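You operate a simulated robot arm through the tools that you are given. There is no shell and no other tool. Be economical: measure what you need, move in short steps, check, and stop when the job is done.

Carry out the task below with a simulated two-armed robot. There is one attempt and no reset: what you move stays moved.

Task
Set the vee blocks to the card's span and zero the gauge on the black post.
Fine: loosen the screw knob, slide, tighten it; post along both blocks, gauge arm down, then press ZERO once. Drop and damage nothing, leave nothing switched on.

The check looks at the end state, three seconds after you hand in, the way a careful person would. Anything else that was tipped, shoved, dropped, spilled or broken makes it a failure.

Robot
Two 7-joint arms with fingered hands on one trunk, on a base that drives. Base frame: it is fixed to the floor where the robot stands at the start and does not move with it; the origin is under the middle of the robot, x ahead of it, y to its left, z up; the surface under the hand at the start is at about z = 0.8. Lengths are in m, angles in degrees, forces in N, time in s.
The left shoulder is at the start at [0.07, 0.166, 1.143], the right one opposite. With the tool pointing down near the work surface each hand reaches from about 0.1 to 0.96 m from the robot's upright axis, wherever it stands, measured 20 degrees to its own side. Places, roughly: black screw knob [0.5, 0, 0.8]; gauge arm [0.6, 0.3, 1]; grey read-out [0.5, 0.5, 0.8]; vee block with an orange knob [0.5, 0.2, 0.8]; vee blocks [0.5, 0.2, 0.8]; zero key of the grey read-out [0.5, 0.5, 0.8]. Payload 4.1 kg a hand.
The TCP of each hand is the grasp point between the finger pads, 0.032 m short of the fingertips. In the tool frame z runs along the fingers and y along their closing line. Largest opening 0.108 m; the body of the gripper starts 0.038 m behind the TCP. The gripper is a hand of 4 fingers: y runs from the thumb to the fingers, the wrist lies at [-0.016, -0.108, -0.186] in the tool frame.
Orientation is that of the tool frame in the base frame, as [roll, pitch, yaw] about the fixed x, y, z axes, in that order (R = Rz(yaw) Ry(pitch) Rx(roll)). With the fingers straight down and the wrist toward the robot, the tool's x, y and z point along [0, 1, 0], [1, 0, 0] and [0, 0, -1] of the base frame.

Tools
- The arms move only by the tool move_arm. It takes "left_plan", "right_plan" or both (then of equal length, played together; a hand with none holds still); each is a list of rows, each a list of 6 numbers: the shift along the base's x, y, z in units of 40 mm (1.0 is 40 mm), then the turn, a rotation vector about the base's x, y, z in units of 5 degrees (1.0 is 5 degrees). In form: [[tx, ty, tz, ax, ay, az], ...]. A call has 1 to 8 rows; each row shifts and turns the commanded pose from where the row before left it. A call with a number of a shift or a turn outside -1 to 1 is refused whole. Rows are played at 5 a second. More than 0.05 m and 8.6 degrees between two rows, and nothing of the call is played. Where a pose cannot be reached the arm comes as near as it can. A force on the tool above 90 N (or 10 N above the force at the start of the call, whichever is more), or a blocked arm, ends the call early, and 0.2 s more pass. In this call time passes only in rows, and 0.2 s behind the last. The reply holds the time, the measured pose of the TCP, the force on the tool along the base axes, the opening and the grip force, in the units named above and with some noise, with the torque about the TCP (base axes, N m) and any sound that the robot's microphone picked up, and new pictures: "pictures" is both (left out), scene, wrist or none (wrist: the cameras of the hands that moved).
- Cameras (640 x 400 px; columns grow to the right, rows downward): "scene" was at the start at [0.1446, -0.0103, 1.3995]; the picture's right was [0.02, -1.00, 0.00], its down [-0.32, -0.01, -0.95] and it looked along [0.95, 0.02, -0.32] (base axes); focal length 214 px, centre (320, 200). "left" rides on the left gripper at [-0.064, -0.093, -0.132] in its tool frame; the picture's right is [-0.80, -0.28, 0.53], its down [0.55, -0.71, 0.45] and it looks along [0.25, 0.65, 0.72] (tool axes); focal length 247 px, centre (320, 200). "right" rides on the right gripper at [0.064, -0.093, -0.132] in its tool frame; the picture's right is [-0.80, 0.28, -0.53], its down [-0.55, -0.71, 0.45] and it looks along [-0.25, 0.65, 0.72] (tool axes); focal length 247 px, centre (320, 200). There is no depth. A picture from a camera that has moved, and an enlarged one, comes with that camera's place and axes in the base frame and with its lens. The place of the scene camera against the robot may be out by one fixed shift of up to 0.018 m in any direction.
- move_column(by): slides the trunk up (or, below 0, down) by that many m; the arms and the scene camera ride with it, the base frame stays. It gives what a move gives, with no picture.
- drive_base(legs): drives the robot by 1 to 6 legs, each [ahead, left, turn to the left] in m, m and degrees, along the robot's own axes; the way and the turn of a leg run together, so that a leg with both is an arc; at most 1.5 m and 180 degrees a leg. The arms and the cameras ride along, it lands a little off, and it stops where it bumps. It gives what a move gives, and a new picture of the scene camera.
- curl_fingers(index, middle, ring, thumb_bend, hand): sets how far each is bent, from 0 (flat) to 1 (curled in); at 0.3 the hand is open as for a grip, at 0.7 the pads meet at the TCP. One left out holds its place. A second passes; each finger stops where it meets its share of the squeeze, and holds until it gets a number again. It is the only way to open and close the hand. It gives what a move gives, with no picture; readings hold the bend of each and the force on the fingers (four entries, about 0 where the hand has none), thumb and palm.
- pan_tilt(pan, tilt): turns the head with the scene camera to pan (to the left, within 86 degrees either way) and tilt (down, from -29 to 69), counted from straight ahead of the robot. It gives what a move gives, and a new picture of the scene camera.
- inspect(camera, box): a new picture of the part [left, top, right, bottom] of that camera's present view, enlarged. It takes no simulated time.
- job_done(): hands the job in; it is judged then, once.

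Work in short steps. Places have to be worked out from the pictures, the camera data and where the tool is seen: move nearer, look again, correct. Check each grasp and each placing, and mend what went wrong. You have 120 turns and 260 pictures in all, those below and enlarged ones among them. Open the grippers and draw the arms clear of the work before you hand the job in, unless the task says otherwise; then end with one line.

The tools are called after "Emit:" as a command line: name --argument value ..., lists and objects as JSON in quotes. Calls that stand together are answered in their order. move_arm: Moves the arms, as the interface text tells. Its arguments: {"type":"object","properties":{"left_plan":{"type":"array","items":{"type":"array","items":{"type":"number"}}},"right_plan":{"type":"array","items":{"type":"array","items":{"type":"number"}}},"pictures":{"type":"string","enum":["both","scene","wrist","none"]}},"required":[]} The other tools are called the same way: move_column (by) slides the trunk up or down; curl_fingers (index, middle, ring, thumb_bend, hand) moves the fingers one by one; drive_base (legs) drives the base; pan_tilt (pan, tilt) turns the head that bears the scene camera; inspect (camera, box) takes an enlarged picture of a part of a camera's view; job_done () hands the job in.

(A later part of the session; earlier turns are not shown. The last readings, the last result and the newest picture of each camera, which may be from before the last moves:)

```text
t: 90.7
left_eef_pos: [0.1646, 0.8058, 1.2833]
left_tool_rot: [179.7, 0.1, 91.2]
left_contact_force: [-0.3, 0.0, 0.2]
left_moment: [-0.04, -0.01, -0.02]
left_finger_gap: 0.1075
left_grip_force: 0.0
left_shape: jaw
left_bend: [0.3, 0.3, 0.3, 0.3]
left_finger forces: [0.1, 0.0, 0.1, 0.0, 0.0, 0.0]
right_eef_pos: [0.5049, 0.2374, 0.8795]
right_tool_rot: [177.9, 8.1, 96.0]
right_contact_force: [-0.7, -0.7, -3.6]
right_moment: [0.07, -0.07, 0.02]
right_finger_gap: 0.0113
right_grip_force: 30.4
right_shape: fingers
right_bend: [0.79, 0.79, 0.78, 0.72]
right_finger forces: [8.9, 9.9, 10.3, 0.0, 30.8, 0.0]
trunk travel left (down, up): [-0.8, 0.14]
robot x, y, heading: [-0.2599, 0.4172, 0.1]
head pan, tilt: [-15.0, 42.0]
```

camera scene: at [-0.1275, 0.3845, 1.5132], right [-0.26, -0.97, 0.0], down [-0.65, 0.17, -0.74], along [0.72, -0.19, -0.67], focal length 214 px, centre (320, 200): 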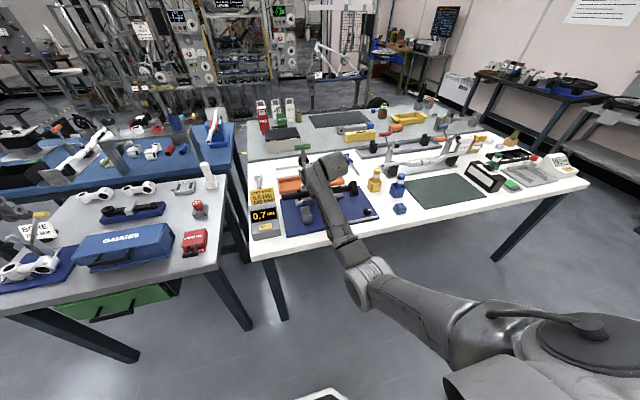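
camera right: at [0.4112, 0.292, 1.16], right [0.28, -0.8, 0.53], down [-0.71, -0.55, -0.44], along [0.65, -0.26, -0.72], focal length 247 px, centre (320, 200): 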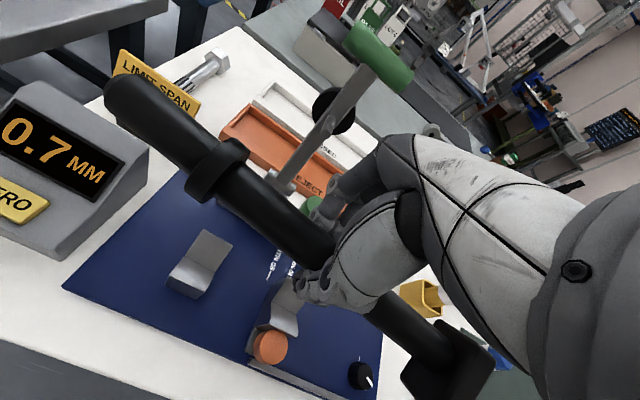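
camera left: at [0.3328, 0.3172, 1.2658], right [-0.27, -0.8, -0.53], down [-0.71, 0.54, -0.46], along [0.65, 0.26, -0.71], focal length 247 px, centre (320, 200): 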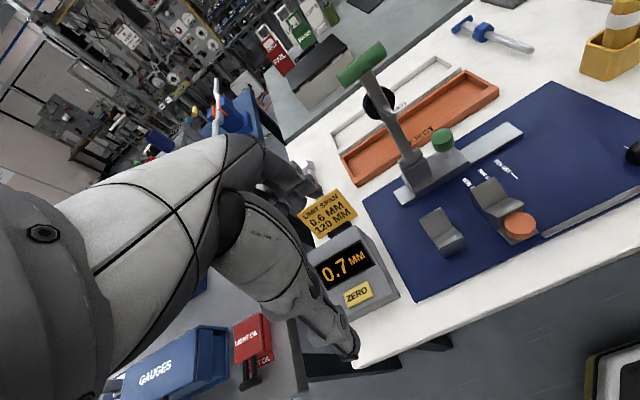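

No contact yet; another 6 mm.

Emit:
move_arm --right_plan '[[0, 0, -0.075, 0, 0, 0], [0, 0, -0.075, 0, 0, 0]]' --pictures "none"

Emit:
inspect --camera "scene" --box '[270, 180, 370, 245]'

```text
t: 91.3
left_eef_pos: [0.1649, 0.8056, 1.284]
left_tool_rot: [179.7, 0.2, 91.2]
left_contact_force: [0.3, -0.3, 0.3]
left_moment: [0.0, -0.02, -0.01]
left_finger_gap: 0.1077
left_grip_force: 0.2
left_shape: jaw
left_bend: [0.3, 0.3, 0.3, 0.3]
left_finger forces: [0.0, 0.1, 0.1, 0.0, 0.0, 0.1]
right_eef_pos: [0.5065, 0.2373, 0.8749]
right_tool_rot: [177.6, 8.1, 95.9]
right_contact_force: [4.1, -1.4, 3.1]
right_moment: [-0.04, 0.06, 0.05]
right_finger_gap: 0.0107
right_grip_force: 29.9
right_shape: fingers
right_bend: [0.79, 0.79, 0.78, 0.73]
right_finger forces: [9.4, 9.7, 11.5, 0.1, 29.3, 0.1]
trunk travel left (down, up): [-0.8, 0.14]
robot x, y, heading: [-0.2614, 0.4162, 0.3]
head pan, tilt: [-15.0, 42.0]
```

```text
6.15 times, centred on (320, 212) of scene
camera zoom: at [-0.1279, 0.3845, 1.5135], right [-0.26, -0.97, 0.0], down [-0.65, 0.17, -0.74], along [0.72, -0.19, -0.67], focal length 1320 px, centre (320, 123)
```

zoom: 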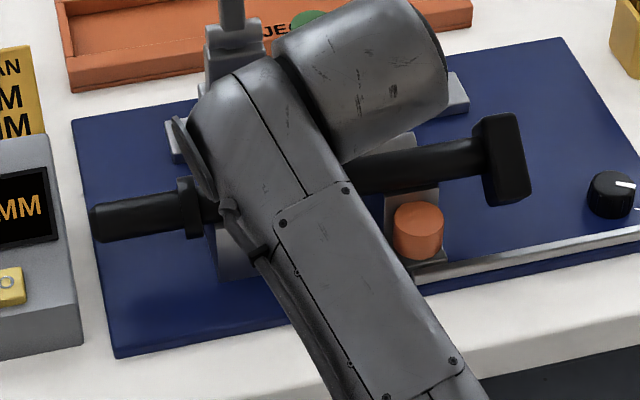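

First contact with the near vee flank (pushing +x, +6 N up). Ease +2 mm in x and lower 3 mm.

Emit:
move_arm --right_plan '[[0.06, 0, -0.04, 0, 0, 0], [0, 0, -0.05, 0, 0, 0]]' --pictures "none"

Emit:
inspect --camera "right" --box '[130, 90, 430, 350]'

```text
t: 91.9
left_eef_pos: [0.1643, 0.8067, 1.2835]
left_tool_rot: [179.8, 0.1, 91.2]
left_contact_force: [0.3, -0.2, -0.9]
left_moment: [-0.03, 0.03, 0.0]
left_finger_gap: 0.1075
left_grip_force: 0.1
left_shape: jaw
left_bend: [0.3, 0.3, 0.3, 0.3]
left_finger forces: [0.1, 0.1, 0.0, 0.1, 0.1, 0.0]
right_eef_pos: [0.5076, 0.2355, 0.8725]
right_tool_rot: [177.8, 8.0, 96.0]
right_contact_force: [5.4, 0.7, 7.9]
right_moment: [-0.1, 0.18, 0.09]
right_finger_gap: 0.0103
right_grip_force: 30.7
right_shape: fingers
right_bend: [0.79, 0.79, 0.79, 0.74]
right_finger forces: [10.2, 9.6, 12.4, 0.0, 29.1, 0.1]
trunk travel left (down, up): [-0.8, 0.14]
robot x, y, heading: [-0.2596, 0.4194, 0.2]
head pan, tilt: [-15.0, 42.0]
```

```text
1.54 times, centred on (280, 220) of right
camera zoom: at [0.4003, 0.3079, 0.9878], right [0.33, -0.68, 0.65], down [-0.62, -0.68, -0.39], along [0.71, -0.27, -0.65], focal length 380 px, centre (382, 169)
```

zoom: 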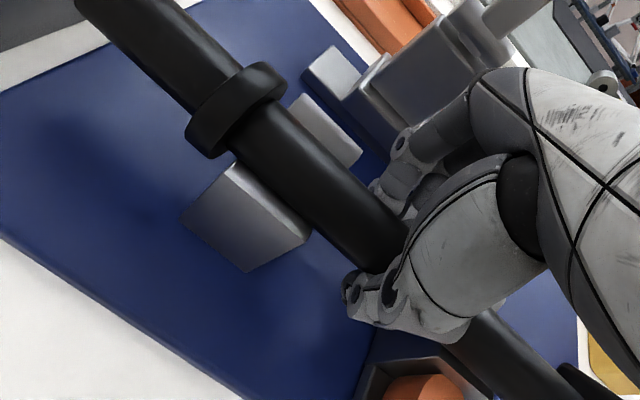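

Emit:
move_arm --right_plan '[[0.06, 0, -0.04, 0, 0, 0], [0.03, 0, -0.04, 0, 0, 0]]' --pictures "none"

Emit:
inspect --camera "scene" --box '[270, 180, 370, 245]'

```text
t: 92.5
left_eef_pos: [0.1652, 0.8051, 1.2841]
left_tool_rot: [179.7, 0.1, 91.3]
left_contact_force: [-0.2, -0.5, 0.0]
left_moment: [0.02, 0.01, 0.0]
left_finger_gap: 0.108
left_grip_force: 0.1
left_shape: jaw
left_bend: [0.3, 0.3, 0.3, 0.3]
left_finger forces: [0.1, 0.0, 0.1, 0.1, 0.0, 0.0]
right_eef_pos: [0.5115, 0.2365, 0.8687]
right_tool_rot: [177.8, 8.2, 96.0]
right_contact_force: [5.7, -1.0, 7.8]
right_moment: [-0.06, 0.18, 0.09]
right_finger_gap: 0.01
right_grip_force: 30.7
right_shape: fingers
right_bend: [0.79, 0.79, 0.79, 0.74]
right_finger forces: [10.6, 9.5, 12.3, 0.0, 29.0, 0.0]
trunk travel left (down, up): [-0.8, 0.14]
robot x, y, heading: [-0.2582, 0.4203, 0.2]
head pan, tilt: [-15.0, 42.0]
```

```text
6.15 times, centred on (320, 212) of scene
camera zoom: at [-0.1284, 0.3848, 1.5134], right [-0.26, -0.97, 0.0], down [-0.65, 0.17, -0.74], along [0.72, -0.19, -0.67], focal length 1320 px, centre (320, 123)
```

zoom: 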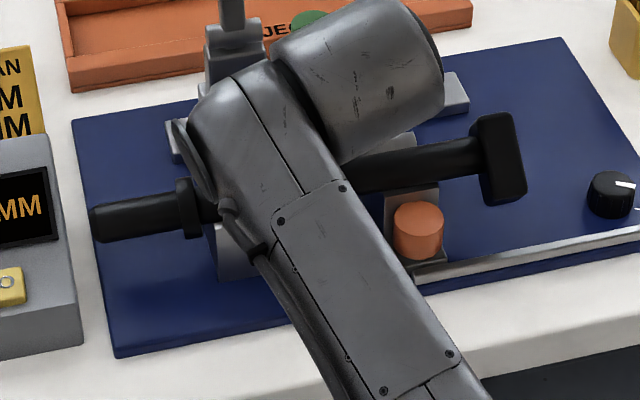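

Sliding down the near flank at a steady ~8–11 N; continue along it until the x-force vanishes.

Emit:
move_arm --right_plan '[[0.06, 0, -0.05, 0, 0, 0], [0.05, 0, -0.05, 0, 0, 0]]' --pictures "none"

Emit:
inspect --camera "right" --box '[130, 90, 430, 350]'

```text
t: 93.1
left_eef_pos: [0.1638, 0.8061, 1.2842]
left_tool_rot: [179.7, 0.0, 91.1]
left_contact_force: [-1.1, 0.2, -1.1]
left_moment: [0.0, 0.01, 0.01]
left_finger_gap: 0.1076
left_grip_force: 0.0
left_shape: jaw
left_bend: [0.3, 0.3, 0.3, 0.3]
left_finger forces: [0.1, 0.1, 0.0, 0.0, 0.0, 0.0]
right_eef_pos: [0.5142, 0.2374, 0.8655]
right_tool_rot: [177.7, 8.1, 95.9]
right_contact_force: [3.4, 0.4, 9.6]
right_moment: [-0.09, 0.19, 0.28]
right_finger_gap: 0.0093
right_grip_force: 29.5
right_shape: fingers
right_bend: [0.79, 0.79, 0.79, 0.74]
right_finger forces: [8.3, 9.1, 12.5, 0.1, 28.5, 0.1]
trunk travel left (down, up): [-0.8, 0.14]
robot x, y, heading: [-0.2599, 0.4151, 0.1]
head pan, tilt: [-15.0, 42.0]
```

```text
1.54 times, centred on (280, 220) of right
camera zoom: at [0.407, 0.3077, 0.9809], right [0.34, -0.68, 0.65], down [-0.62, -0.68, -0.39], along [0.71, -0.27, -0.65], focal length 380 px, centre (382, 169)
```

zoom: 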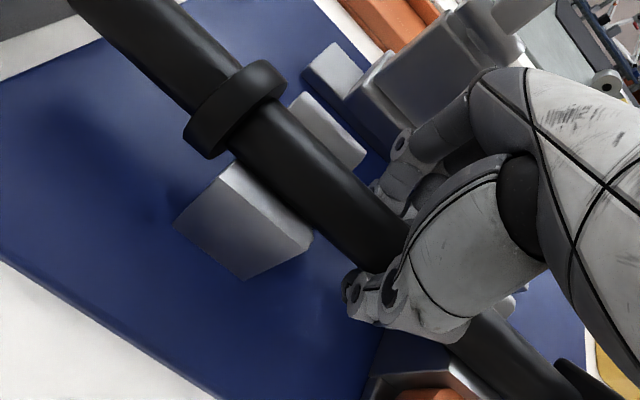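

x-force is falling and a small yaw moment appeared; trim +1.5° yaw and lower 2 mm more.

Emit:
move_arm --right_plan '[[0.02, 0, 0, 0, 0, 0.3], [0.02, 0, -0.05, 0, 0, 0]]' --pictures "none"

Emit:
inspect --camera "scene" --box '[270, 180, 370, 245]'

```text
t: 93.7
left_eef_pos: [0.1638, 0.806, 1.2829]
left_tool_rot: [179.7, 0.1, 91.2]
left_contact_force: [-0.7, 1.1, 0.2]
left_moment: [0.0, 0.01, 0.02]
left_finger_gap: 0.1079
left_grip_force: 0.0
left_shape: jaw
left_bend: [0.3, 0.3, 0.3, 0.3]
left_finger forces: [0.0, 0.0, 0.1, 0.1, 0.1, 0.1]
right_eef_pos: [0.5151, 0.2377, 0.8635]
right_tool_rot: [177.6, 8.2, 97.5]
right_contact_force: [2.7, -1.7, 9.4]
right_moment: [-0.12, 0.23, 0.31]
right_finger_gap: 0.008
right_grip_force: 28.5
right_shape: fingers
right_bend: [0.79, 0.79, 0.79, 0.74]
right_finger forces: [8.0, 9.3, 12.7, 0.1, 27.7, 0.0]
trunk travel left (down, up): [-0.8, 0.14]
robot x, y, heading: [-0.2602, 0.4161, 0.0]
head pan, tilt: [-15.0, 42.0]
```

```text
6.15 times, centred on (320, 212) of scene
camera zoom: at [-0.1295, 0.3847, 1.5135], right [-0.26, -0.97, 0.0], down [-0.65, 0.17, -0.74], along [0.72, -0.19, -0.67], focal length 1320 px, centre (320, 123)
```

zoom: 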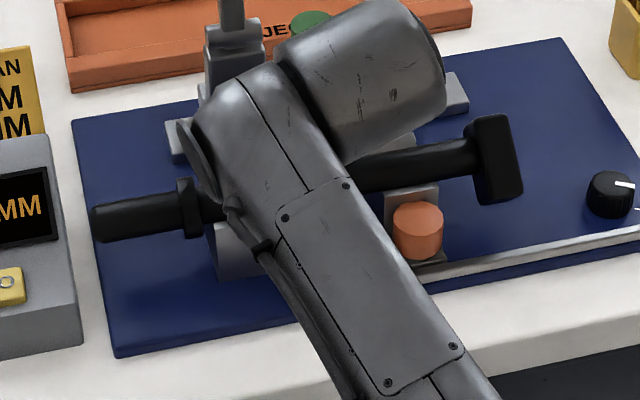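

The post lies parallel in the vees with light contact. Loosen the grip gradually to let it settle.

Emit:
curl_fingers --hand "right" --index 0.72 --middle 0.72 --ring 0.72 --thumb_bend 0.67

Emit:
inspect --camera "right" --box '[130, 90, 430, 350]'

Emit:
inspect --camera "scene" --box '[270, 180, 370, 245]'

```text
t: 94.7
left_eef_pos: [0.1646, 0.8052, 1.2831]
left_tool_rot: [179.8, 0.1, 91.3]
left_contact_force: [0.1, -0.8, 0.3]
left_moment: [0.02, 0.03, -0.01]
left_finger_gap: 0.1075
left_grip_force: 0.1
left_shape: jaw
left_bend: [0.3, 0.3, 0.3, 0.3]
left_finger forces: [0.1, 0.1, 0.0, 0.1, 0.0, 0.1]
right_eef_pos: [0.5168, 0.2383, 0.8631]
right_tool_rot: [177.9, 8.2, 97.4]
right_contact_force: [-2.8, -0.8, 0.5]
right_moment: [0.02, -0.03, -0.05]
right_finger_gap: 0.0069
right_grip_force: 3.3
right_shape: fingers
right_bend: [0.72, 0.72, 0.72, 0.65]
right_finger forces: [1.4, 0.0, 0.3, 0.0, 3.9, 0.0]
trunk travel left (down, up): [-0.8, 0.14]
robot x, y, heading: [-0.2623, 0.4147, 0.0]
head pan, tilt: [-15.0, 42.0]
```

```text
1.54 times, centred on (280, 220) of right
camera zoom: at [0.407, 0.3052, 0.9775], right [0.35, -0.67, 0.65], down [-0.6, -0.7, -0.39], along [0.72, -0.25, -0.65], focal length 380 px, centre (382, 169)
```

zoom: 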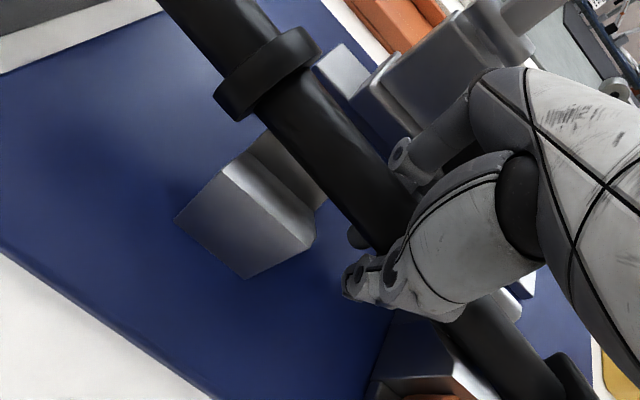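

```text
6.15 times, centred on (320, 212) of scene
camera zoom: at [-0.1282, 0.3844, 1.5133], right [-0.26, -0.97, 0.0], down [-0.65, 0.17, -0.74], along [0.72, -0.19, -0.67], focal length 1320 px, centre (320, 123)
```

zoom: 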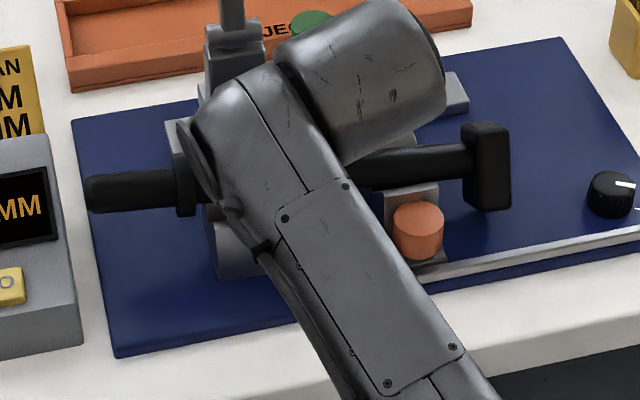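

The post shifted a little while being freed (still touching the fingers). Open a bit further and look again.

Emit:
curl_fingers --hand "right" --index 0.66 --middle 0.66 --ring 0.66 --thumb_bend 0.6

Emit:
inspect --camera "right" --box '[130, 50, 430, 350]'

Emit:
inspect --camera "scene" --box '[270, 180, 370, 245]'

```text
t: 95.7
left_eef_pos: [0.1651, 0.806, 1.2828]
left_tool_rot: [179.8, 0.2, 91.2]
left_contact_force: [-0.3, -0.4, 0.1]
left_moment: [-0.03, 0.03, 0.02]
left_finger_gap: 0.1078
left_grip_force: 0.1
left_shape: jaw
left_bend: [0.3, 0.3, 0.3, 0.3]
left_finger forces: [0.1, 0.1, 0.0, 0.0, 0.0, 0.0]
right_eef_pos: [0.5161, 0.2377, 0.8629]
right_tool_rot: [177.7, 8.1, 97.5]
right_contact_force: [-1.4, 0.0, -0.8]
right_moment: [0.01, -0.01, 0.02]
right_finger_gap: 0.0216
right_grip_force: 0.4
right_shape: fingers
right_bend: [0.66, 0.66, 0.66, 0.6]
right_finger forces: [0.1, 0.1, 0.1, 0.1, 0.8, 0.1]
trunk travel left (down, up): [-0.8, 0.14]
robot x, y, heading: [-0.2638, 0.4167, 0.2]
head pan, tilt: [-15.0, 42.0]
```

```text
1.33 times, centred on (280, 200) of right
camera zoom: at [0.4071, 0.3053, 0.9776], right [0.35, -0.67, 0.65], down [-0.6, -0.7, -0.39], along [0.72, -0.25, -0.65], focal length 329 px, centre (373, 200)
```

zoom: 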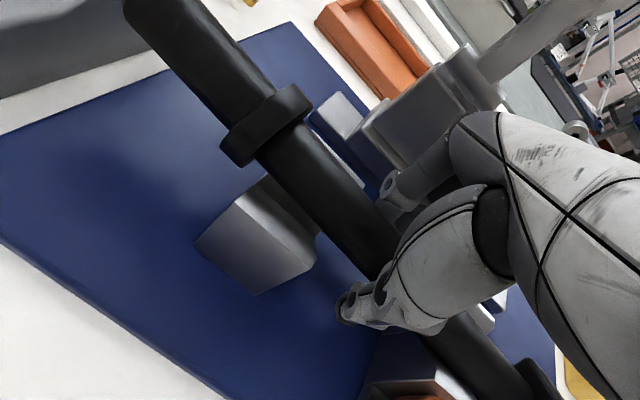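

```text
6.15 times, centred on (320, 212) of scene
camera zoom: at [-0.128, 0.3845, 1.5133], right [-0.26, -0.97, 0.0], down [-0.65, 0.17, -0.74], along [0.72, -0.19, -0.67], focal length 1320 px, centre (320, 123)
```

zoom: 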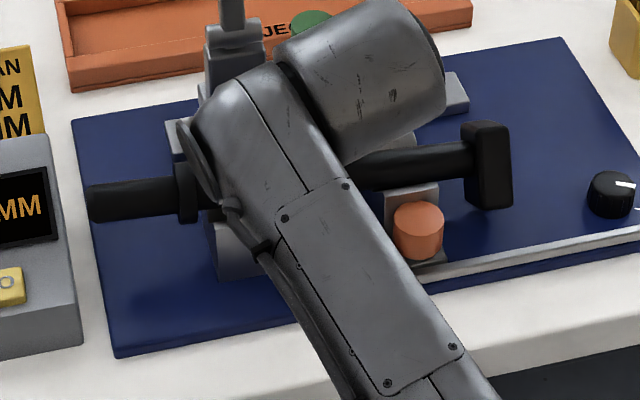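

It settles as I open; keep opening slowly.

Emit:
curl_fingers --hand "right" --index 0.58 --middle 0.58 --ring 0.58 --thumb_bend 0.52

Emit:
curl_fingers --hand "right" --index 0.48 --middle 0.48 --ring 0.48 --thumb_bend 0.43

Emit:
inspect --camera "right" --box '[130, 50, 430, 350]'

Emit:
inspect --camera "scene" --box '[270, 180, 370, 245]'

```text
t: 96.7
left_eef_pos: [0.1646, 0.8052, 1.2845]
left_tool_rot: [179.8, 0.1, 91.2]
left_contact_force: [0.0, -0.6, 0.0]
left_moment: [0.0, 0.01, -0.03]
left_finger_gap: 0.1077
left_grip_force: 0.0
left_shape: jaw
left_bend: [0.3, 0.3, 0.3, 0.3]
left_finger forces: [0.0, 0.1, 0.0, 0.1, 0.0, 0.0]
right_eef_pos: [0.5164, 0.2378, 0.8625]
right_tool_rot: [177.8, 8.1, 97.5]
right_contact_force: [-0.5, 0.4, 0.1]
right_moment: [0.01, 0.01, 0.02]
right_finger_gap: 0.0431
right_grip_force: 0.1
right_shape: fingers
right_bend: [0.57, 0.57, 0.57, 0.52]
right_finger forces: [0.0, 0.0, 0.1, 0.0, 0.0, 0.1]
trunk travel left (down, up): [-0.8, 0.14]
robot x, y, heading: [-0.2605, 0.417, 0.0]
head pan, tilt: [-15.0, 42.0]
```

```text
t: 97.7
left_eef_pos: [0.1654, 0.8065, 1.284]
left_tool_rot: [179.8, 0.1, 91.1]
left_contact_force: [-0.3, -0.2, -0.1]
left_moment: [-0.01, 0.04, -0.04]
left_finger_gap: 0.1076
left_grip_force: 0.0
left_shape: jaw
left_bend: [0.3, 0.3, 0.3, 0.3]
left_finger forces: [0.0, 0.0, 0.1, 0.1, 0.1, 0.0]
right_eef_pos: [0.5161, 0.2369, 0.8625]
right_tool_rot: [177.8, 8.0, 97.5]
right_contact_force: [-0.5, 0.4, -0.5]
right_moment: [0.0, 0.0, -0.02]
right_finger_gap: 0.0671
right_grip_force: 0.0
right_shape: fingers
right_bend: [0.48, 0.48, 0.48, 0.43]
right_finger forces: [0.0, 0.0, 0.0, 0.0, 0.0, 0.0]
trunk travel left (down, up): [-0.8, 0.14]
robot x, y, heading: [-0.26, 0.4189, 0.0]
head pan, tilt: [-15.0, 42.0]
```

```text
1.33 times, centred on (280, 200) of right
camera zoom: at [0.4071, 0.3053, 0.9776], right [0.35, -0.67, 0.65], down [-0.6, -0.7, -0.39], along [0.72, -0.25, -0.65], focal length 329 px, centre (373, 200)
```

zoom: 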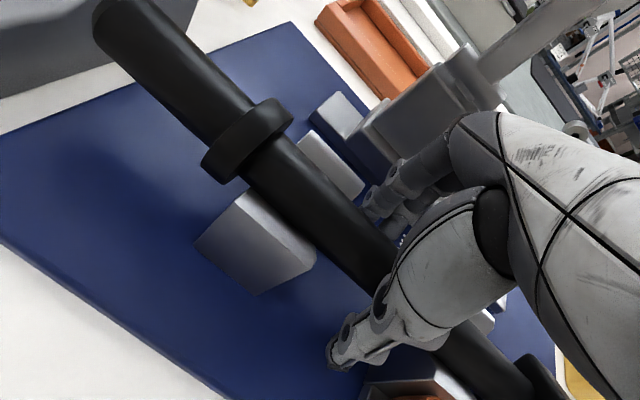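

```text
6.15 times, centred on (320, 212) of scene
camera zoom: at [-0.1279, 0.3845, 1.5133], right [-0.26, -0.97, 0.0], down [-0.65, 0.17, -0.74], along [0.72, -0.19, -0.67], focal length 1320 px, centre (320, 123)
```

zoom: 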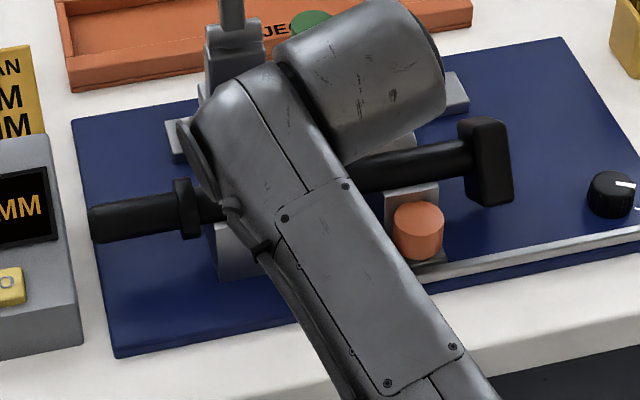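

The post has settled parallel in both vees, forces zero. Retract upward along the tool axis.

Emit:
move_arm --right_plan '[[0, 0.07, 0.5, 0, 0, 0], [0, 0.1, 0.8, 0, 0, 0], [0, 0.1, 0.9, 0, 0, 0], [0, 0, 1, 0, 0, 0], [-0.5, -0.6, 0.6, 0.5, 0, 0], [-0.8, -0.8, 0, 0.5, 0, 0], [-0.8, -0.8, 0, 0.5, 0, 0], [-0.8, -0.8, 0, 0, 0, 0]]' --pictures "none"

Emit:
inspect --camera "scene" --box '[260, 130, 400, 245]'

Emit:
inspect --camera "right" --box '[0, 0, 400, 300]'

```text
t: 99.5
left_eef_pos: [0.1639, 0.8048, 1.2843]
left_tool_rot: [179.7, 0.0, 91.1]
left_contact_force: [0.7, -1.2, -0.5]
left_moment: [-0.02, -0.02, 0.0]
left_finger_gap: 0.1078
left_grip_force: 0.0
left_shape: jaw
left_bend: [0.3, 0.3, 0.3, 0.3]
left_finger forces: [0.1, 0.1, 0.0, 0.0, 0.0, 0.1]
right_eef_pos: [0.4002, 0.1262, 1.0163]
right_tool_rot: [176.7, 0.6, 97.5]
right_contact_force: [-0.3, 0.0, 0.3]
right_moment: [0.04, -0.04, -0.04]
right_finger_gap: 0.0674
right_grip_force: 0.0
right_shape: fingers
right_bend: [0.48, 0.48, 0.48, 0.43]
right_finger forces: [0.0, 0.1, 0.1, 0.0, 0.0, 0.0]
trunk travel left (down, up): [-0.8, 0.14]
robot x, y, heading: [-0.2598, 0.4178, 0.3]
head pan, tilt: [-15.0, 42.0]
```

```text
3.48 times, centred on (330, 188) of scene
camera zoom: at [-0.1293, 0.3827, 1.5135], right [-0.26, -0.97, 0.0], down [-0.65, 0.17, -0.74], along [0.72, -0.19, -0.67], focal length 746 px, centre (285, 244)
```

zoom: 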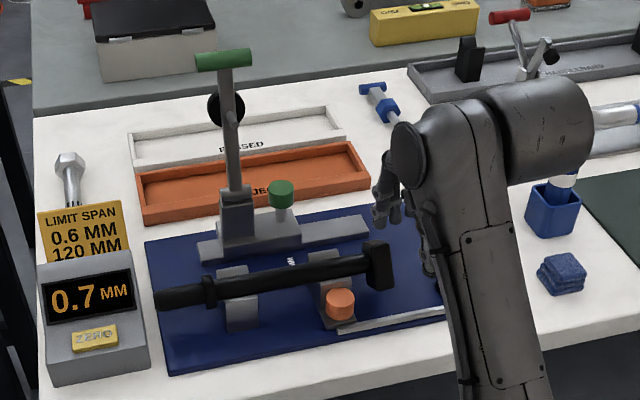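

```text
1.33 times, centred on (200, 150) of right
camera zoom: at [0.2906, 0.1776, 1.1389], right [0.35, -0.75, 0.56], down [-0.6, -0.64, -0.48], along [0.72, -0.16, -0.68], focal length 329 px, centre (480, 267)
```

zoom: 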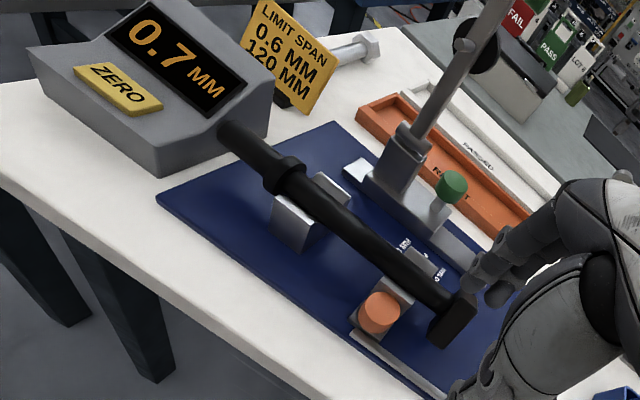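

Post is seated across both blocks. Check tip clearance to the read-out and block span closely.

Emit:
inspect --camera "right" --box '[110, 60, 230, 180]'

Emit:
inspect --camera "scene" --box '[285, 190, 365, 240]'

```text
3.33 times, centred on (170, 120) of right
camera zoom: at [0.2906, 0.1776, 1.1389], right [0.35, -0.75, 0.56], down [-0.6, -0.64, -0.48], along [0.72, -0.16, -0.68], focal length 823 px, centre (820, 467)
```

zoom: 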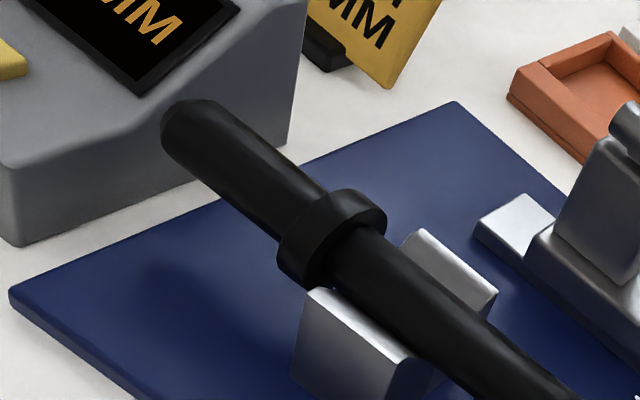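

```text
8.00 times, centred on (325, 215) of scene
camera zoom: at [-0.1293, 0.3827, 1.5135], right [-0.26, -0.97, 0.0], down [-0.65, 0.17, -0.74], along [0.72, -0.19, -0.67], focal length 1716 px, centre (280, 80)
```

zoom: 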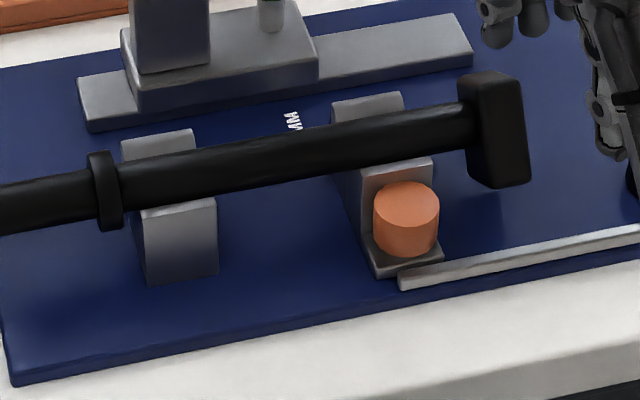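

Post is well seated and clear of the read-out. Next the gauge arm: T‑handle ≈(0.647, 0.268, 1.096), hinge ≈(0.63, 0.27, 0.917), so it swings toward the robot ~90° and the probe lands at x≈0.51 on the post. I'll cage the handle with the right hand tilted 45°. First drive forward 10 cm and prepare the pose.

Emit:
drive_base --legs '[[0.1, 0, 0]]'

Emit:
curl_fingers --hand "right" --index 0.3 --middle 0.3 --ring 0.3 --thumb_bend 0.3

Emit:
move_arm --right_plan '[[-0.5, 0.5, 1, 0, 0, -0.5], [-0.5, 0.5, 1, 0, -1, -0.5], [0, 0.5, 1, 0, -1, -0.5], [0, 0.5, 1, 0, -1, 0], [0, 0, 0.5, 0, -1, 0], [0, 0, 0, 0, -1, 0], [0, 0, 0, 0, -1, 0]]' --pictures "both"

```text
t: 100.7
left_eef_pos: [0.2663, 0.8053, 1.2843]
left_tool_rot: [179.8, 0.1, 91.2]
left_contact_force: [-0.3, 0.7, 0.5]
left_moment: [-0.05, 0.0, -0.01]
left_finger_gap: 0.1078
left_grip_force: 0.1
left_shape: jaw
left_bend: [0.3, 0.3, 0.3, 0.3]
left_finger forces: [0.0, 0.0, 0.0, 0.0, 0.1, 0.1]
right_eef_pos: [0.5034, 0.129, 1.0145]
right_tool_rot: [176.9, 0.5, 97.4]
right_contact_force: [-0.2, 0.2, -0.1]
right_moment: [-0.01, -0.03, 0.0]
right_finger_gap: 0.0676
right_grip_force: 0.1
right_shape: fingers
right_bend: [0.48, 0.48, 0.48, 0.43]
right_finger forces: [0.0, 0.0, 0.0, 0.1, 0.1, 0.0]
trunk travel left (down, up): [-0.8, 0.14]
robot x, y, heading: [-0.1571, 0.4155, 0.2]
head pan, tilt: [-15.0, 42.0]
camera scene: at [-0.0263, 0.3847, 1.5134], right [-0.25, -0.97, 0.0], down [-0.65, 0.17, -0.74], along [0.72, -0.19, -0.67], focal length 214 px, centre (320, 200)
```

scene: 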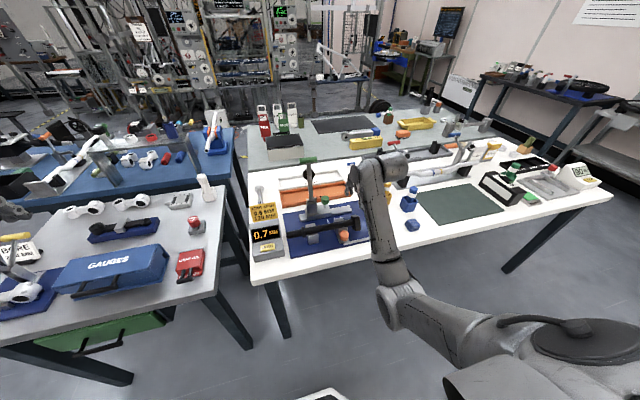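

```text
t: 101.7
left_eef_pos: [0.2663, 0.8054, 1.2831]
left_tool_rot: [179.7, 0.1, 91.4]
left_contact_force: [-0.5, -0.4, 0.2]
left_moment: [0.0, 0.05, -0.02]
left_finger_gap: 0.1078
left_grip_force: 0.1
left_shape: jaw
left_bend: [0.3, 0.3, 0.3, 0.3]
left_finger forces: [0.0, 0.1, 0.2, 0.0, 0.1, 0.0]
right_eef_pos: [0.5028, 0.1281, 1.0153]
right_tool_rot: [176.7, 0.7, 97.5]
right_contact_force: [0.0, 0.1, -0.3]
right_moment: [0.0, 0.0, 0.0]
right_finger_gap: 0.1084
right_grip_force: 0.2
right_shape: fingers
right_bend: [0.3, 0.3, 0.3, 0.3]
right_finger forces: [0.0, 0.0, 0.0, 0.0, 0.0, 0.1]
trunk travel left (down, up): [-0.8, 0.14]
robot x, y, heading: [-0.1582, 0.4207, 0.2]
head pan, tilt: [-15.0, 42.0]
```

```text
t: 103.3
left_eef_pos: [0.2661, 0.8072, 1.2833]
left_tool_rot: [179.7, 0.1, 91.3]
left_contact_force: [1.1, -0.7, -0.5]
left_moment: [0.0, -0.03, -0.02]
left_finger_gap: 0.1079
left_grip_force: 0.1
left_shape: jaw
left_bend: [0.3, 0.3, 0.3, 0.3]
left_finger forces: [0.0, 0.0, 0.0, 0.0, 0.0, 0.1]
right_eef_pos: [0.4627, 0.2081, 1.195]
right_tool_rot: [146.7, 1.0, 89.5]
right_contact_force: [-0.8, 0.9, 0.4]
right_moment: [0.0, 0.03, 0.01]
right_finger_gap: 0.1081
right_grip_force: 0.1
right_shape: fingers
right_bend: [0.3, 0.3, 0.3, 0.3]
right_finger forces: [0.0, 0.0, 0.1, 0.1, 0.1, 0.0]
trunk travel left (down, up): [-0.8, 0.14]
robot x, y, heading: [-0.1579, 0.4178, 0.1]
head pan, tilt: [-15.0, 42.0]
camera scene: at [-0.0266, 0.3852, 1.5134], right [-0.25, -0.97, 0.0], down [-0.65, 0.17, -0.74], along [0.72, -0.19, -0.67], focal length 214 px, centre (320, 200)
camera right: at [0.3124, 0.2742, 1.2511], right [-0.06, -0.79, 0.61], down [-0.35, -0.56, -0.75], along [0.93, -0.26, -0.24], focal length 247 px, centre (320, 200)
```

scene: 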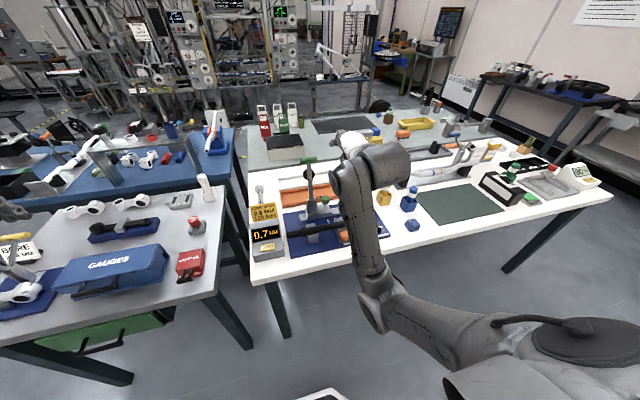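
right: 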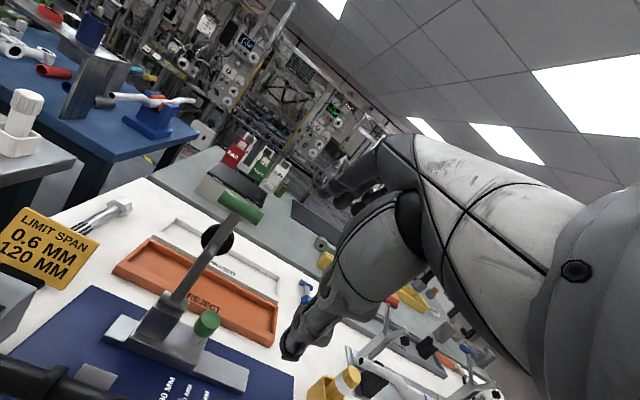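

Handle confirmed at ≈(0.647, 0.265, 1.09), stem y≈0.263. I'll tilt to 45°, and cage the −y half of the handle (hand centre y≈0.243). Check which finger is on the +y side by flattening the index.

Emit:
curl_fingers --hand "right" --index 0.0

Emit:
move_arm --right_plan '[[0.3, 0.4, 0, 0, -1, 0], [0.4, 0.47, 0, 0, -1, 0], [0.5, 0, 0, 0, 0, 0], [0.5, 0, 0, 0, 0, 0]]' --pictures "both"

Emit:
inspect --camera "scene" --box '[270, 120, 410, 220]'

```text
t: 104.3
left_eef_pos: [0.2658, 0.8064, 1.2828]
left_tool_rot: [179.8, 0.2, 91.3]
left_contact_force: [0.6, 0.4, 0.4]
left_moment: [-0.02, -0.01, 0.01]
left_finger_gap: 0.1078
left_grip_force: 0.1
left_shape: jaw
left_bend: [0.3, 0.3, 0.3, 0.3]
left_finger forces: [0.0, 0.1, 0.0, 0.0, 0.0, 0.1]
right_eef_pos: [0.4636, 0.2079, 1.1947]
right_tool_rot: [146.9, 1.0, 89.5]
right_contact_force: [-0.5, 0.8, 0.8]
right_moment: [-0.01, 0.0, -0.02]
right_finger_gap: 0.1536
right_grip_force: 0.0
right_shape: fingers
right_bend: [0.0, 0.3, 0.3, 0.3]
right_finger forces: [0.1, 0.0, 0.0, 0.1, 0.0, 0.0]
trunk travel left (down, up): [-0.8, 0.14]
robot x, y, heading: [-0.1607, 0.418, 0.1]
head pan, tilt: [-15.0, 42.0]
```

```text
t: 105.3
left_eef_pos: [0.2672, 0.806, 1.2818]
left_tool_rot: [179.8, 0.1, 91.4]
left_contact_force: [0.3, 0.4, -0.5]
left_moment: [0.0, 0.03, 0.0]
left_finger_gap: 0.1076
left_grip_force: 0.1
left_shape: jaw
left_bend: [0.3, 0.3, 0.3, 0.3]
left_finger forces: [0.0, 0.0, 0.0, 0.0, 0.1, 0.0]
right_eef_pos: [0.5326, 0.244, 1.1941]
right_tool_rot: [136.9, 0.8, 89.3]
right_contact_force: [0.7, 0.2, 0.1]
right_moment: [0.02, 0.03, 0.01]
right_finger_gap: 0.1532
right_grip_force: 0.1
right_shape: fingers
right_bend: [0.0, 0.3, 0.3, 0.3]
right_finger forces: [0.0, 0.0, 0.0, 0.0, 0.0, 0.0]
trunk travel left (down, up): [-0.8, 0.14]
robot x, y, heading: [-0.1619, 0.4199, 0.4]
head pan, tilt: [-15.0, 42.0]
camera scene: at [-0.0252, 0.3852, 1.5133], right [-0.25, -0.97, 0.0], down [-0.65, 0.17, -0.74], along [0.72, -0.19, -0.67], focal length 214 px, centre (320, 200)
camera right: at [0.3736, 0.3098, 1.2236], right [-0.17, -0.79, 0.59], down [-0.22, -0.56, -0.8], along [0.96, -0.26, -0.08], focal length 247 px, centre (320, 200)
```

scene: 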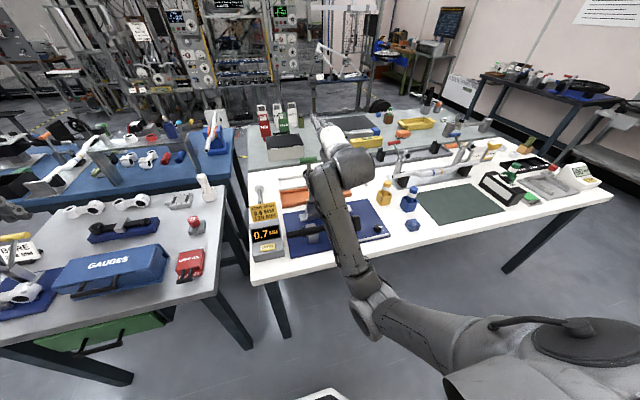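
right: 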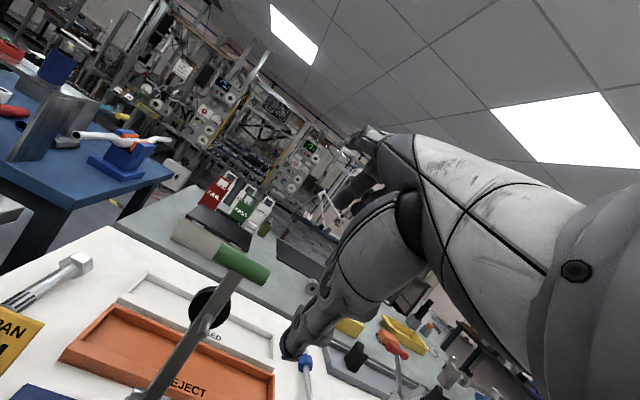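

```text
4.00 times, centred on (340, 170) of scene
camera zoom: at [-0.0252, 0.3852, 1.5133], right [-0.25, -0.97, 0.0], down [-0.65, 0.17, -0.74], along [0.72, -0.19, -0.67], focal length 858 px, centre (240, 320)
```

zoom: 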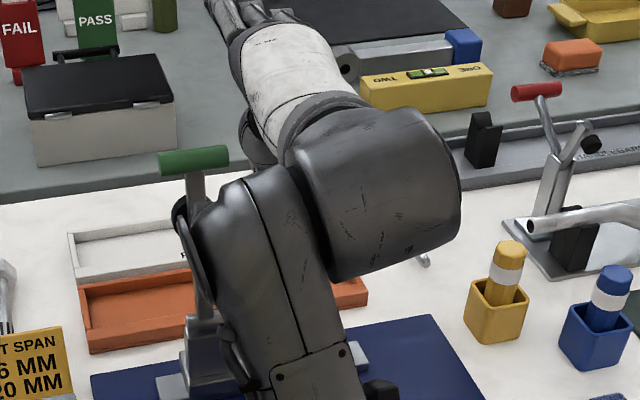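

Index is the +y finger, so flat index leaves the stem plane free. Advance along the finger direction toward the handle, hand y≈0.240.

Emit:
move_arm --right_plan '[[0.5, -0.1, -0.45, 0, 0, 0], [0.5, 0, -0.45, 0, 0, 0], [0.5, 0, -0.45, 0, 0, 0], [0.5, 0, -0.45, 0, 0, 0]]' --pictures "wrist"

Emit:
inspect --camera "scene" --box '[270, 120, 410, 220]'

```text
t: 106.3
left_eef_pos: [0.268, 0.806, 1.2829]
left_tool_rot: [179.8, 0.1, 91.3]
left_contact_force: [-0.1, 0.3, 0.8]
left_moment: [0.03, 0.0, 0.02]
left_finger_gap: 0.1077
left_grip_force: 0.1
left_shape: jaw
left_bend: [0.3, 0.3, 0.3, 0.3]
left_finger forces: [0.1, 0.0, 0.0, 0.0, 0.0, 0.0]
right_eef_pos: [0.6135, 0.237, 1.1234]
right_tool_rot: [136.9, 0.9, 89.3]
right_contact_force: [0.5, 0.4, 0.3]
right_moment: [0.0, 0.01, 0.0]
right_finger_gap: 0.1534
right_grip_force: 0.1
right_shape: fingers
right_bend: [0.0, 0.3, 0.3, 0.3]
right_finger forces: [0.1, 0.0, 0.0, 0.0, 0.0, 0.0]
trunk travel left (down, up): [-0.8, 0.14]
robot x, y, heading: [-0.1582, 0.4155, 0.1]
head pan, tilt: [-15.0, 42.0]
camera right: at [0.4549, 0.3038, 1.1532], right [-0.17, -0.79, 0.59], down [-0.22, -0.56, -0.8], along [0.96, -0.26, -0.08], focal length 247 px, centre (320, 200)
```

right: 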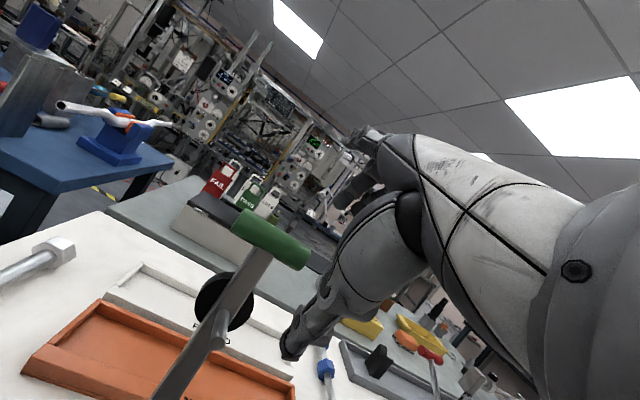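

```text
4.00 times, centred on (340, 170) of scene
camera zoom: at [-0.0247, 0.3848, 1.5132], right [-0.25, -0.97, 0.0], down [-0.65, 0.17, -0.74], along [0.72, -0.19, -0.67], focal length 858 px, centre (240, 320)
```

zoom: 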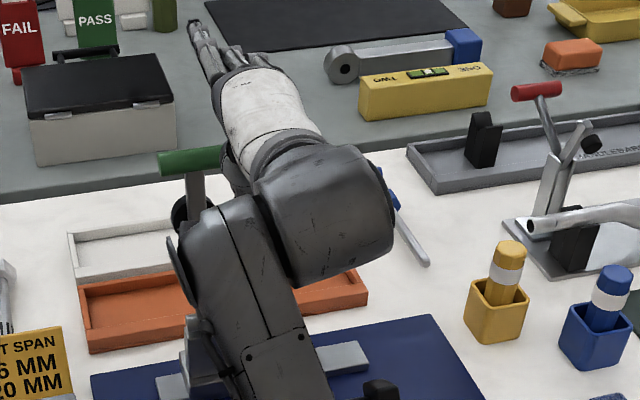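

Handle is lined up between thumb and fingers. Advance the last ~33 mm (y +4 mm).

Emit:
move_arm --right_plan '[[0.42, 0.1, -0.4, 0, 0, 0], [0.42, 0, -0.42, 0, 0, 0]]' --pictures "wrist"

Emit:
inspect --camera "scene" --box '[270, 120, 410, 220]'

```text
t: 106.9
left_eef_pos: [0.2667, 0.8052, 1.2824]
left_tool_rot: [179.8, 0.1, 91.2]
left_contact_force: [1.0, -0.1, -0.2]
left_moment: [0.0, 0.01, 0.02]
left_finger_gap: 0.1077
left_grip_force: 0.1
left_shape: jaw
left_bend: [0.3, 0.3, 0.3, 0.3]
left_finger forces: [0.0, 0.1, 0.1, 0.1, 0.1, 0.0]
right_eef_pos: [0.6461, 0.242, 1.089]
right_tool_rot: [136.9, 0.8, 89.3]
right_contact_force: [0.9, -0.1, 0.1]
right_moment: [0.05, 0.01, -0.01]
right_finger_gap: 0.1535
right_grip_force: 0.0
right_shape: fingers
right_bend: [0.0, 0.3, 0.3, 0.3]
right_finger forces: [0.0, 0.1, 0.0, 0.0, 0.0, 0.1]
trunk travel left (down, up): [-0.8, 0.14]
robot x, y, heading: [-0.1593, 0.4186, 0.3]
head pan, tilt: [-15.0, 42.0]
camera right: at [0.487, 0.3088, 1.1195], right [-0.17, -0.79, 0.59], down [-0.22, -0.56, -0.8], along [0.96, -0.26, -0.08], focal length 247 px, centre (320, 200)
```

right: 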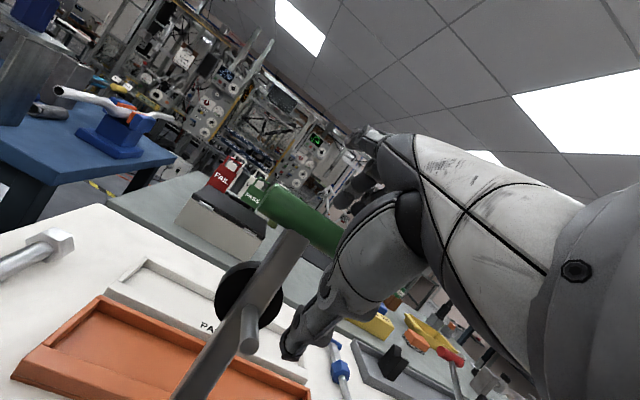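

```text
4.00 times, centred on (340, 170) of scene
camera zoom: at [-0.0248, 0.3848, 1.5132], right [-0.25, -0.97, 0.0], down [-0.65, 0.17, -0.74], along [0.72, -0.19, -0.67], focal length 858 px, centre (240, 320)
```

zoom: 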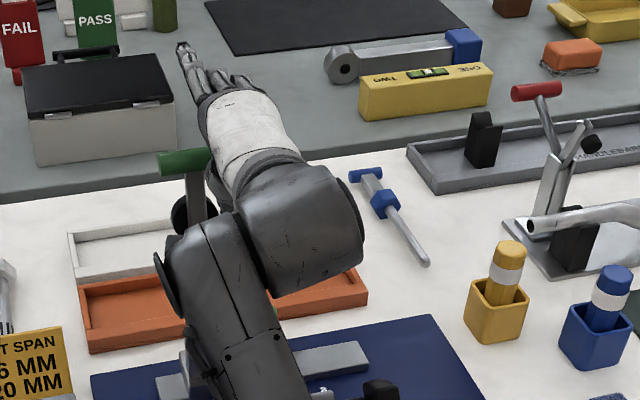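

The handle's −y half is between thumb and fingers. Close into a light cage around it.

Emit:
curl_fingers --hand "right" --middle 0.6 --ring 0.6 --thumb_bend 0.6

Emit:
inspect --camera "right" --box '[200, 120, 440, 380]'

```text
t: 107.9
left_eef_pos: [0.2677, 0.8062, 1.2824]
left_tool_rot: [179.7, 0.1, 91.3]
left_contact_force: [-1.0, 0.2, 0.4]
left_moment: [-0.01, 0.02, -0.01]
left_finger_gap: 0.108
left_grip_force: 0.2
left_shape: jaw
left_bend: [0.3, 0.3, 0.3, 0.3]
left_finger forces: [0.1, 0.0, 0.0, 0.1, 0.0, 0.0]
right_eef_pos: [0.6439, 0.2436, 1.0895]
right_tool_rot: [136.9, 0.9, 89.3]
right_contact_force: [0.4, 0.3, -0.7]
right_moment: [0.03, 0.0, -0.02]
right_finger_gap: 0.1157
right_grip_force: 0.0
right_shape: fingers
right_bend: [0.0, 0.6, 0.6, 0.6]
right_finger forces: [0.0, 0.0, 0.0, 0.1, 0.0, 0.1]
trunk travel left (down, up): [-0.8, 0.14]
robot x, y, heading: [-0.1583, 0.418, 0.3]
head pan, tilt: [-15.0, 42.0]
```

```text
1.54 times, centred on (320, 250) of right
camera zoom: at [0.4861, 0.309, 1.1202], right [-0.17, -0.79, 0.59], down [-0.22, -0.56, -0.8], along [0.96, -0.26, -0.08], focal length 380 px, centre (320, 123)
```

zoom: 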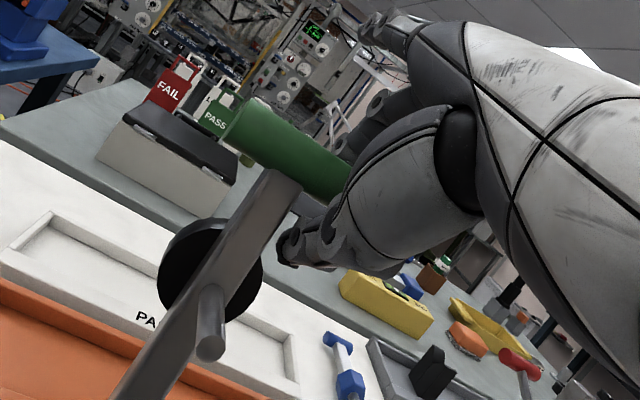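

The handle is caged without contact. Start the arc: test pull 33 mm toward the robot.

Emit:
move_arm --right_plan '[[-0.42, 0, 0, 0, 0, 0], [-0.42, 0, 0, 0, 0, 0]]' --pictures "none"

Emit:
inspect --camera "right" --box '[200, 120, 440, 380]'

```text
t: 108.5
left_eef_pos: [0.2662, 0.8051, 1.2823]
left_tool_rot: [179.8, 0.0, 91.2]
left_contact_force: [-0.8, -0.2, -0.6]
left_moment: [0.0, 0.02, -0.05]
left_finger_gap: 0.1077
left_grip_force: 0.0
left_shape: jaw
left_bend: [0.3, 0.3, 0.3, 0.3]
left_finger forces: [0.1, 0.0, 0.0, 0.1, 0.0, 0.0]
right_eef_pos: [0.6096, 0.2432, 1.0914]
right_tool_rot: [136.8, 0.9, 89.2]
right_contact_force: [1.1, -0.6, 1.3]
right_moment: [0.01, -0.06, 0.01]
right_finger_gap: 0.1158
right_grip_force: 0.6
right_shape: fingers
right_bend: [0.0, 0.59, 0.6, 0.6]
right_finger forces: [0.0, 1.1, 0.0, 0.1, 0.0, 0.0]
trunk travel left (down, up): [-0.8, 0.14]
robot x, y, heading: [-0.1562, 0.4208, 0.3]
head pan, tilt: [-15.0, 42.0]
```

```text
1.54 times, centred on (320, 250) of right
camera zoom: at [0.4508, 0.3093, 1.1207], right [-0.17, -0.79, 0.59], down [-0.21, -0.56, -0.8], along [0.96, -0.26, -0.08], focal length 380 px, centre (320, 123)
```

zoom: 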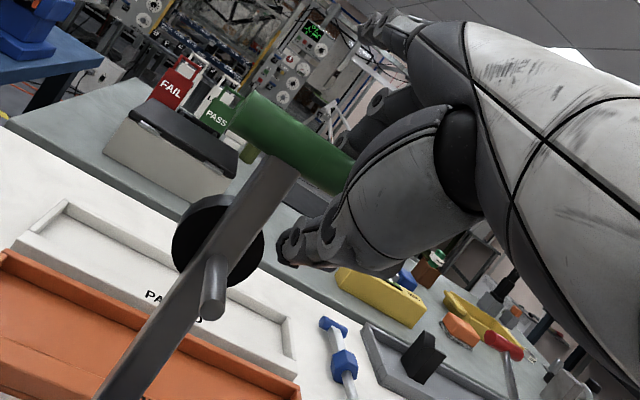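

The gauge arm follows with ~1 N. Continue the arc to ~45°.

Emit:
move_arm --right_plan '[[-0.39, 0, -0.04, 0, 0, 0], [-0.39, 0, -0.1, 0, 0, 0], [-0.38, 0, -0.12, 0, 0, 0], [-0.365, 0, -0.15, 0, 0, 0], [-0.35, 0, -0.185, 0, 0, 0], [-0.335, 0, -0.21, 0, 0, 0], [-0.315, 0, -0.24, 0, 0, 0], [-0.295, 0, -0.27, 0, 0, 0]]' --pictures "none"

Emit:
inspect --camera "right" --box '[160, 100, 440, 380]'

Emit:
inspect --camera "scene" --box '[250, 140, 390, 260]'

```text
t: 110.3
left_eef_pos: [0.2658, 0.8055, 1.2822]
left_tool_rot: [179.9, 0.1, 91.2]
left_contact_force: [0.0, -0.3, 1.3]
left_moment: [0.0, 0.0, -0.04]
left_finger_gap: 0.1076
left_grip_force: 0.1
left_shape: jaw
left_bend: [0.3, 0.3, 0.3, 0.3]
left_finger forces: [0.0, 0.1, 0.0, 0.0, 0.1, 0.0]
right_eef_pos: [0.4979, 0.2414, 1.0382]
right_tool_rot: [136.7, 1.0, 89.3]
right_contact_force: [0.6, 0.0, 0.3]
right_moment: [-0.01, -0.02, -0.01]
right_finger_gap: 0.1156
right_grip_force: 0.3
right_shape: fingers
right_bend: [0.0, 0.59, 0.6, 0.6]
right_finger forces: [0.0, 0.7, 0.0, 0.1, 0.0, 0.1]
trunk travel left (down, up): [-0.8, 0.14]
robot x, y, heading: [-0.1589, 0.4191, 0.2]
head pan, tilt: [-15.0, 42.0]
```

```text
1.43 times, centred on (300, 240) of right
camera zoom: at [0.3396, 0.3078, 1.068], right [-0.17, -0.79, 0.59], down [-0.21, -0.56, -0.8], along [0.96, -0.26, -0.07], focal length 353 px, centre (349, 143)
```

zoom: 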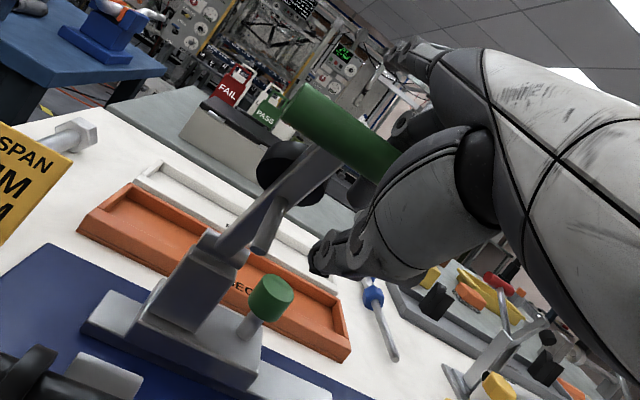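

```text
3.33 times, centred on (320, 200) of scene
camera zoom: at [-0.0264, 0.3849, 1.5134], right [-0.25, -0.97, 0.0], down [-0.65, 0.17, -0.74], along [0.72, -0.19, -0.67], focal length 715 px, centre (320, 200)
```

zoom: 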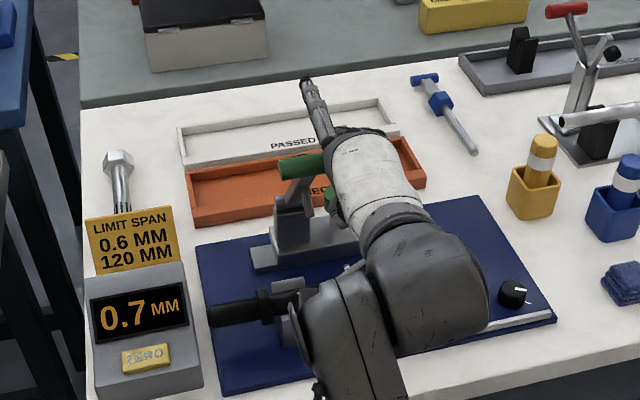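

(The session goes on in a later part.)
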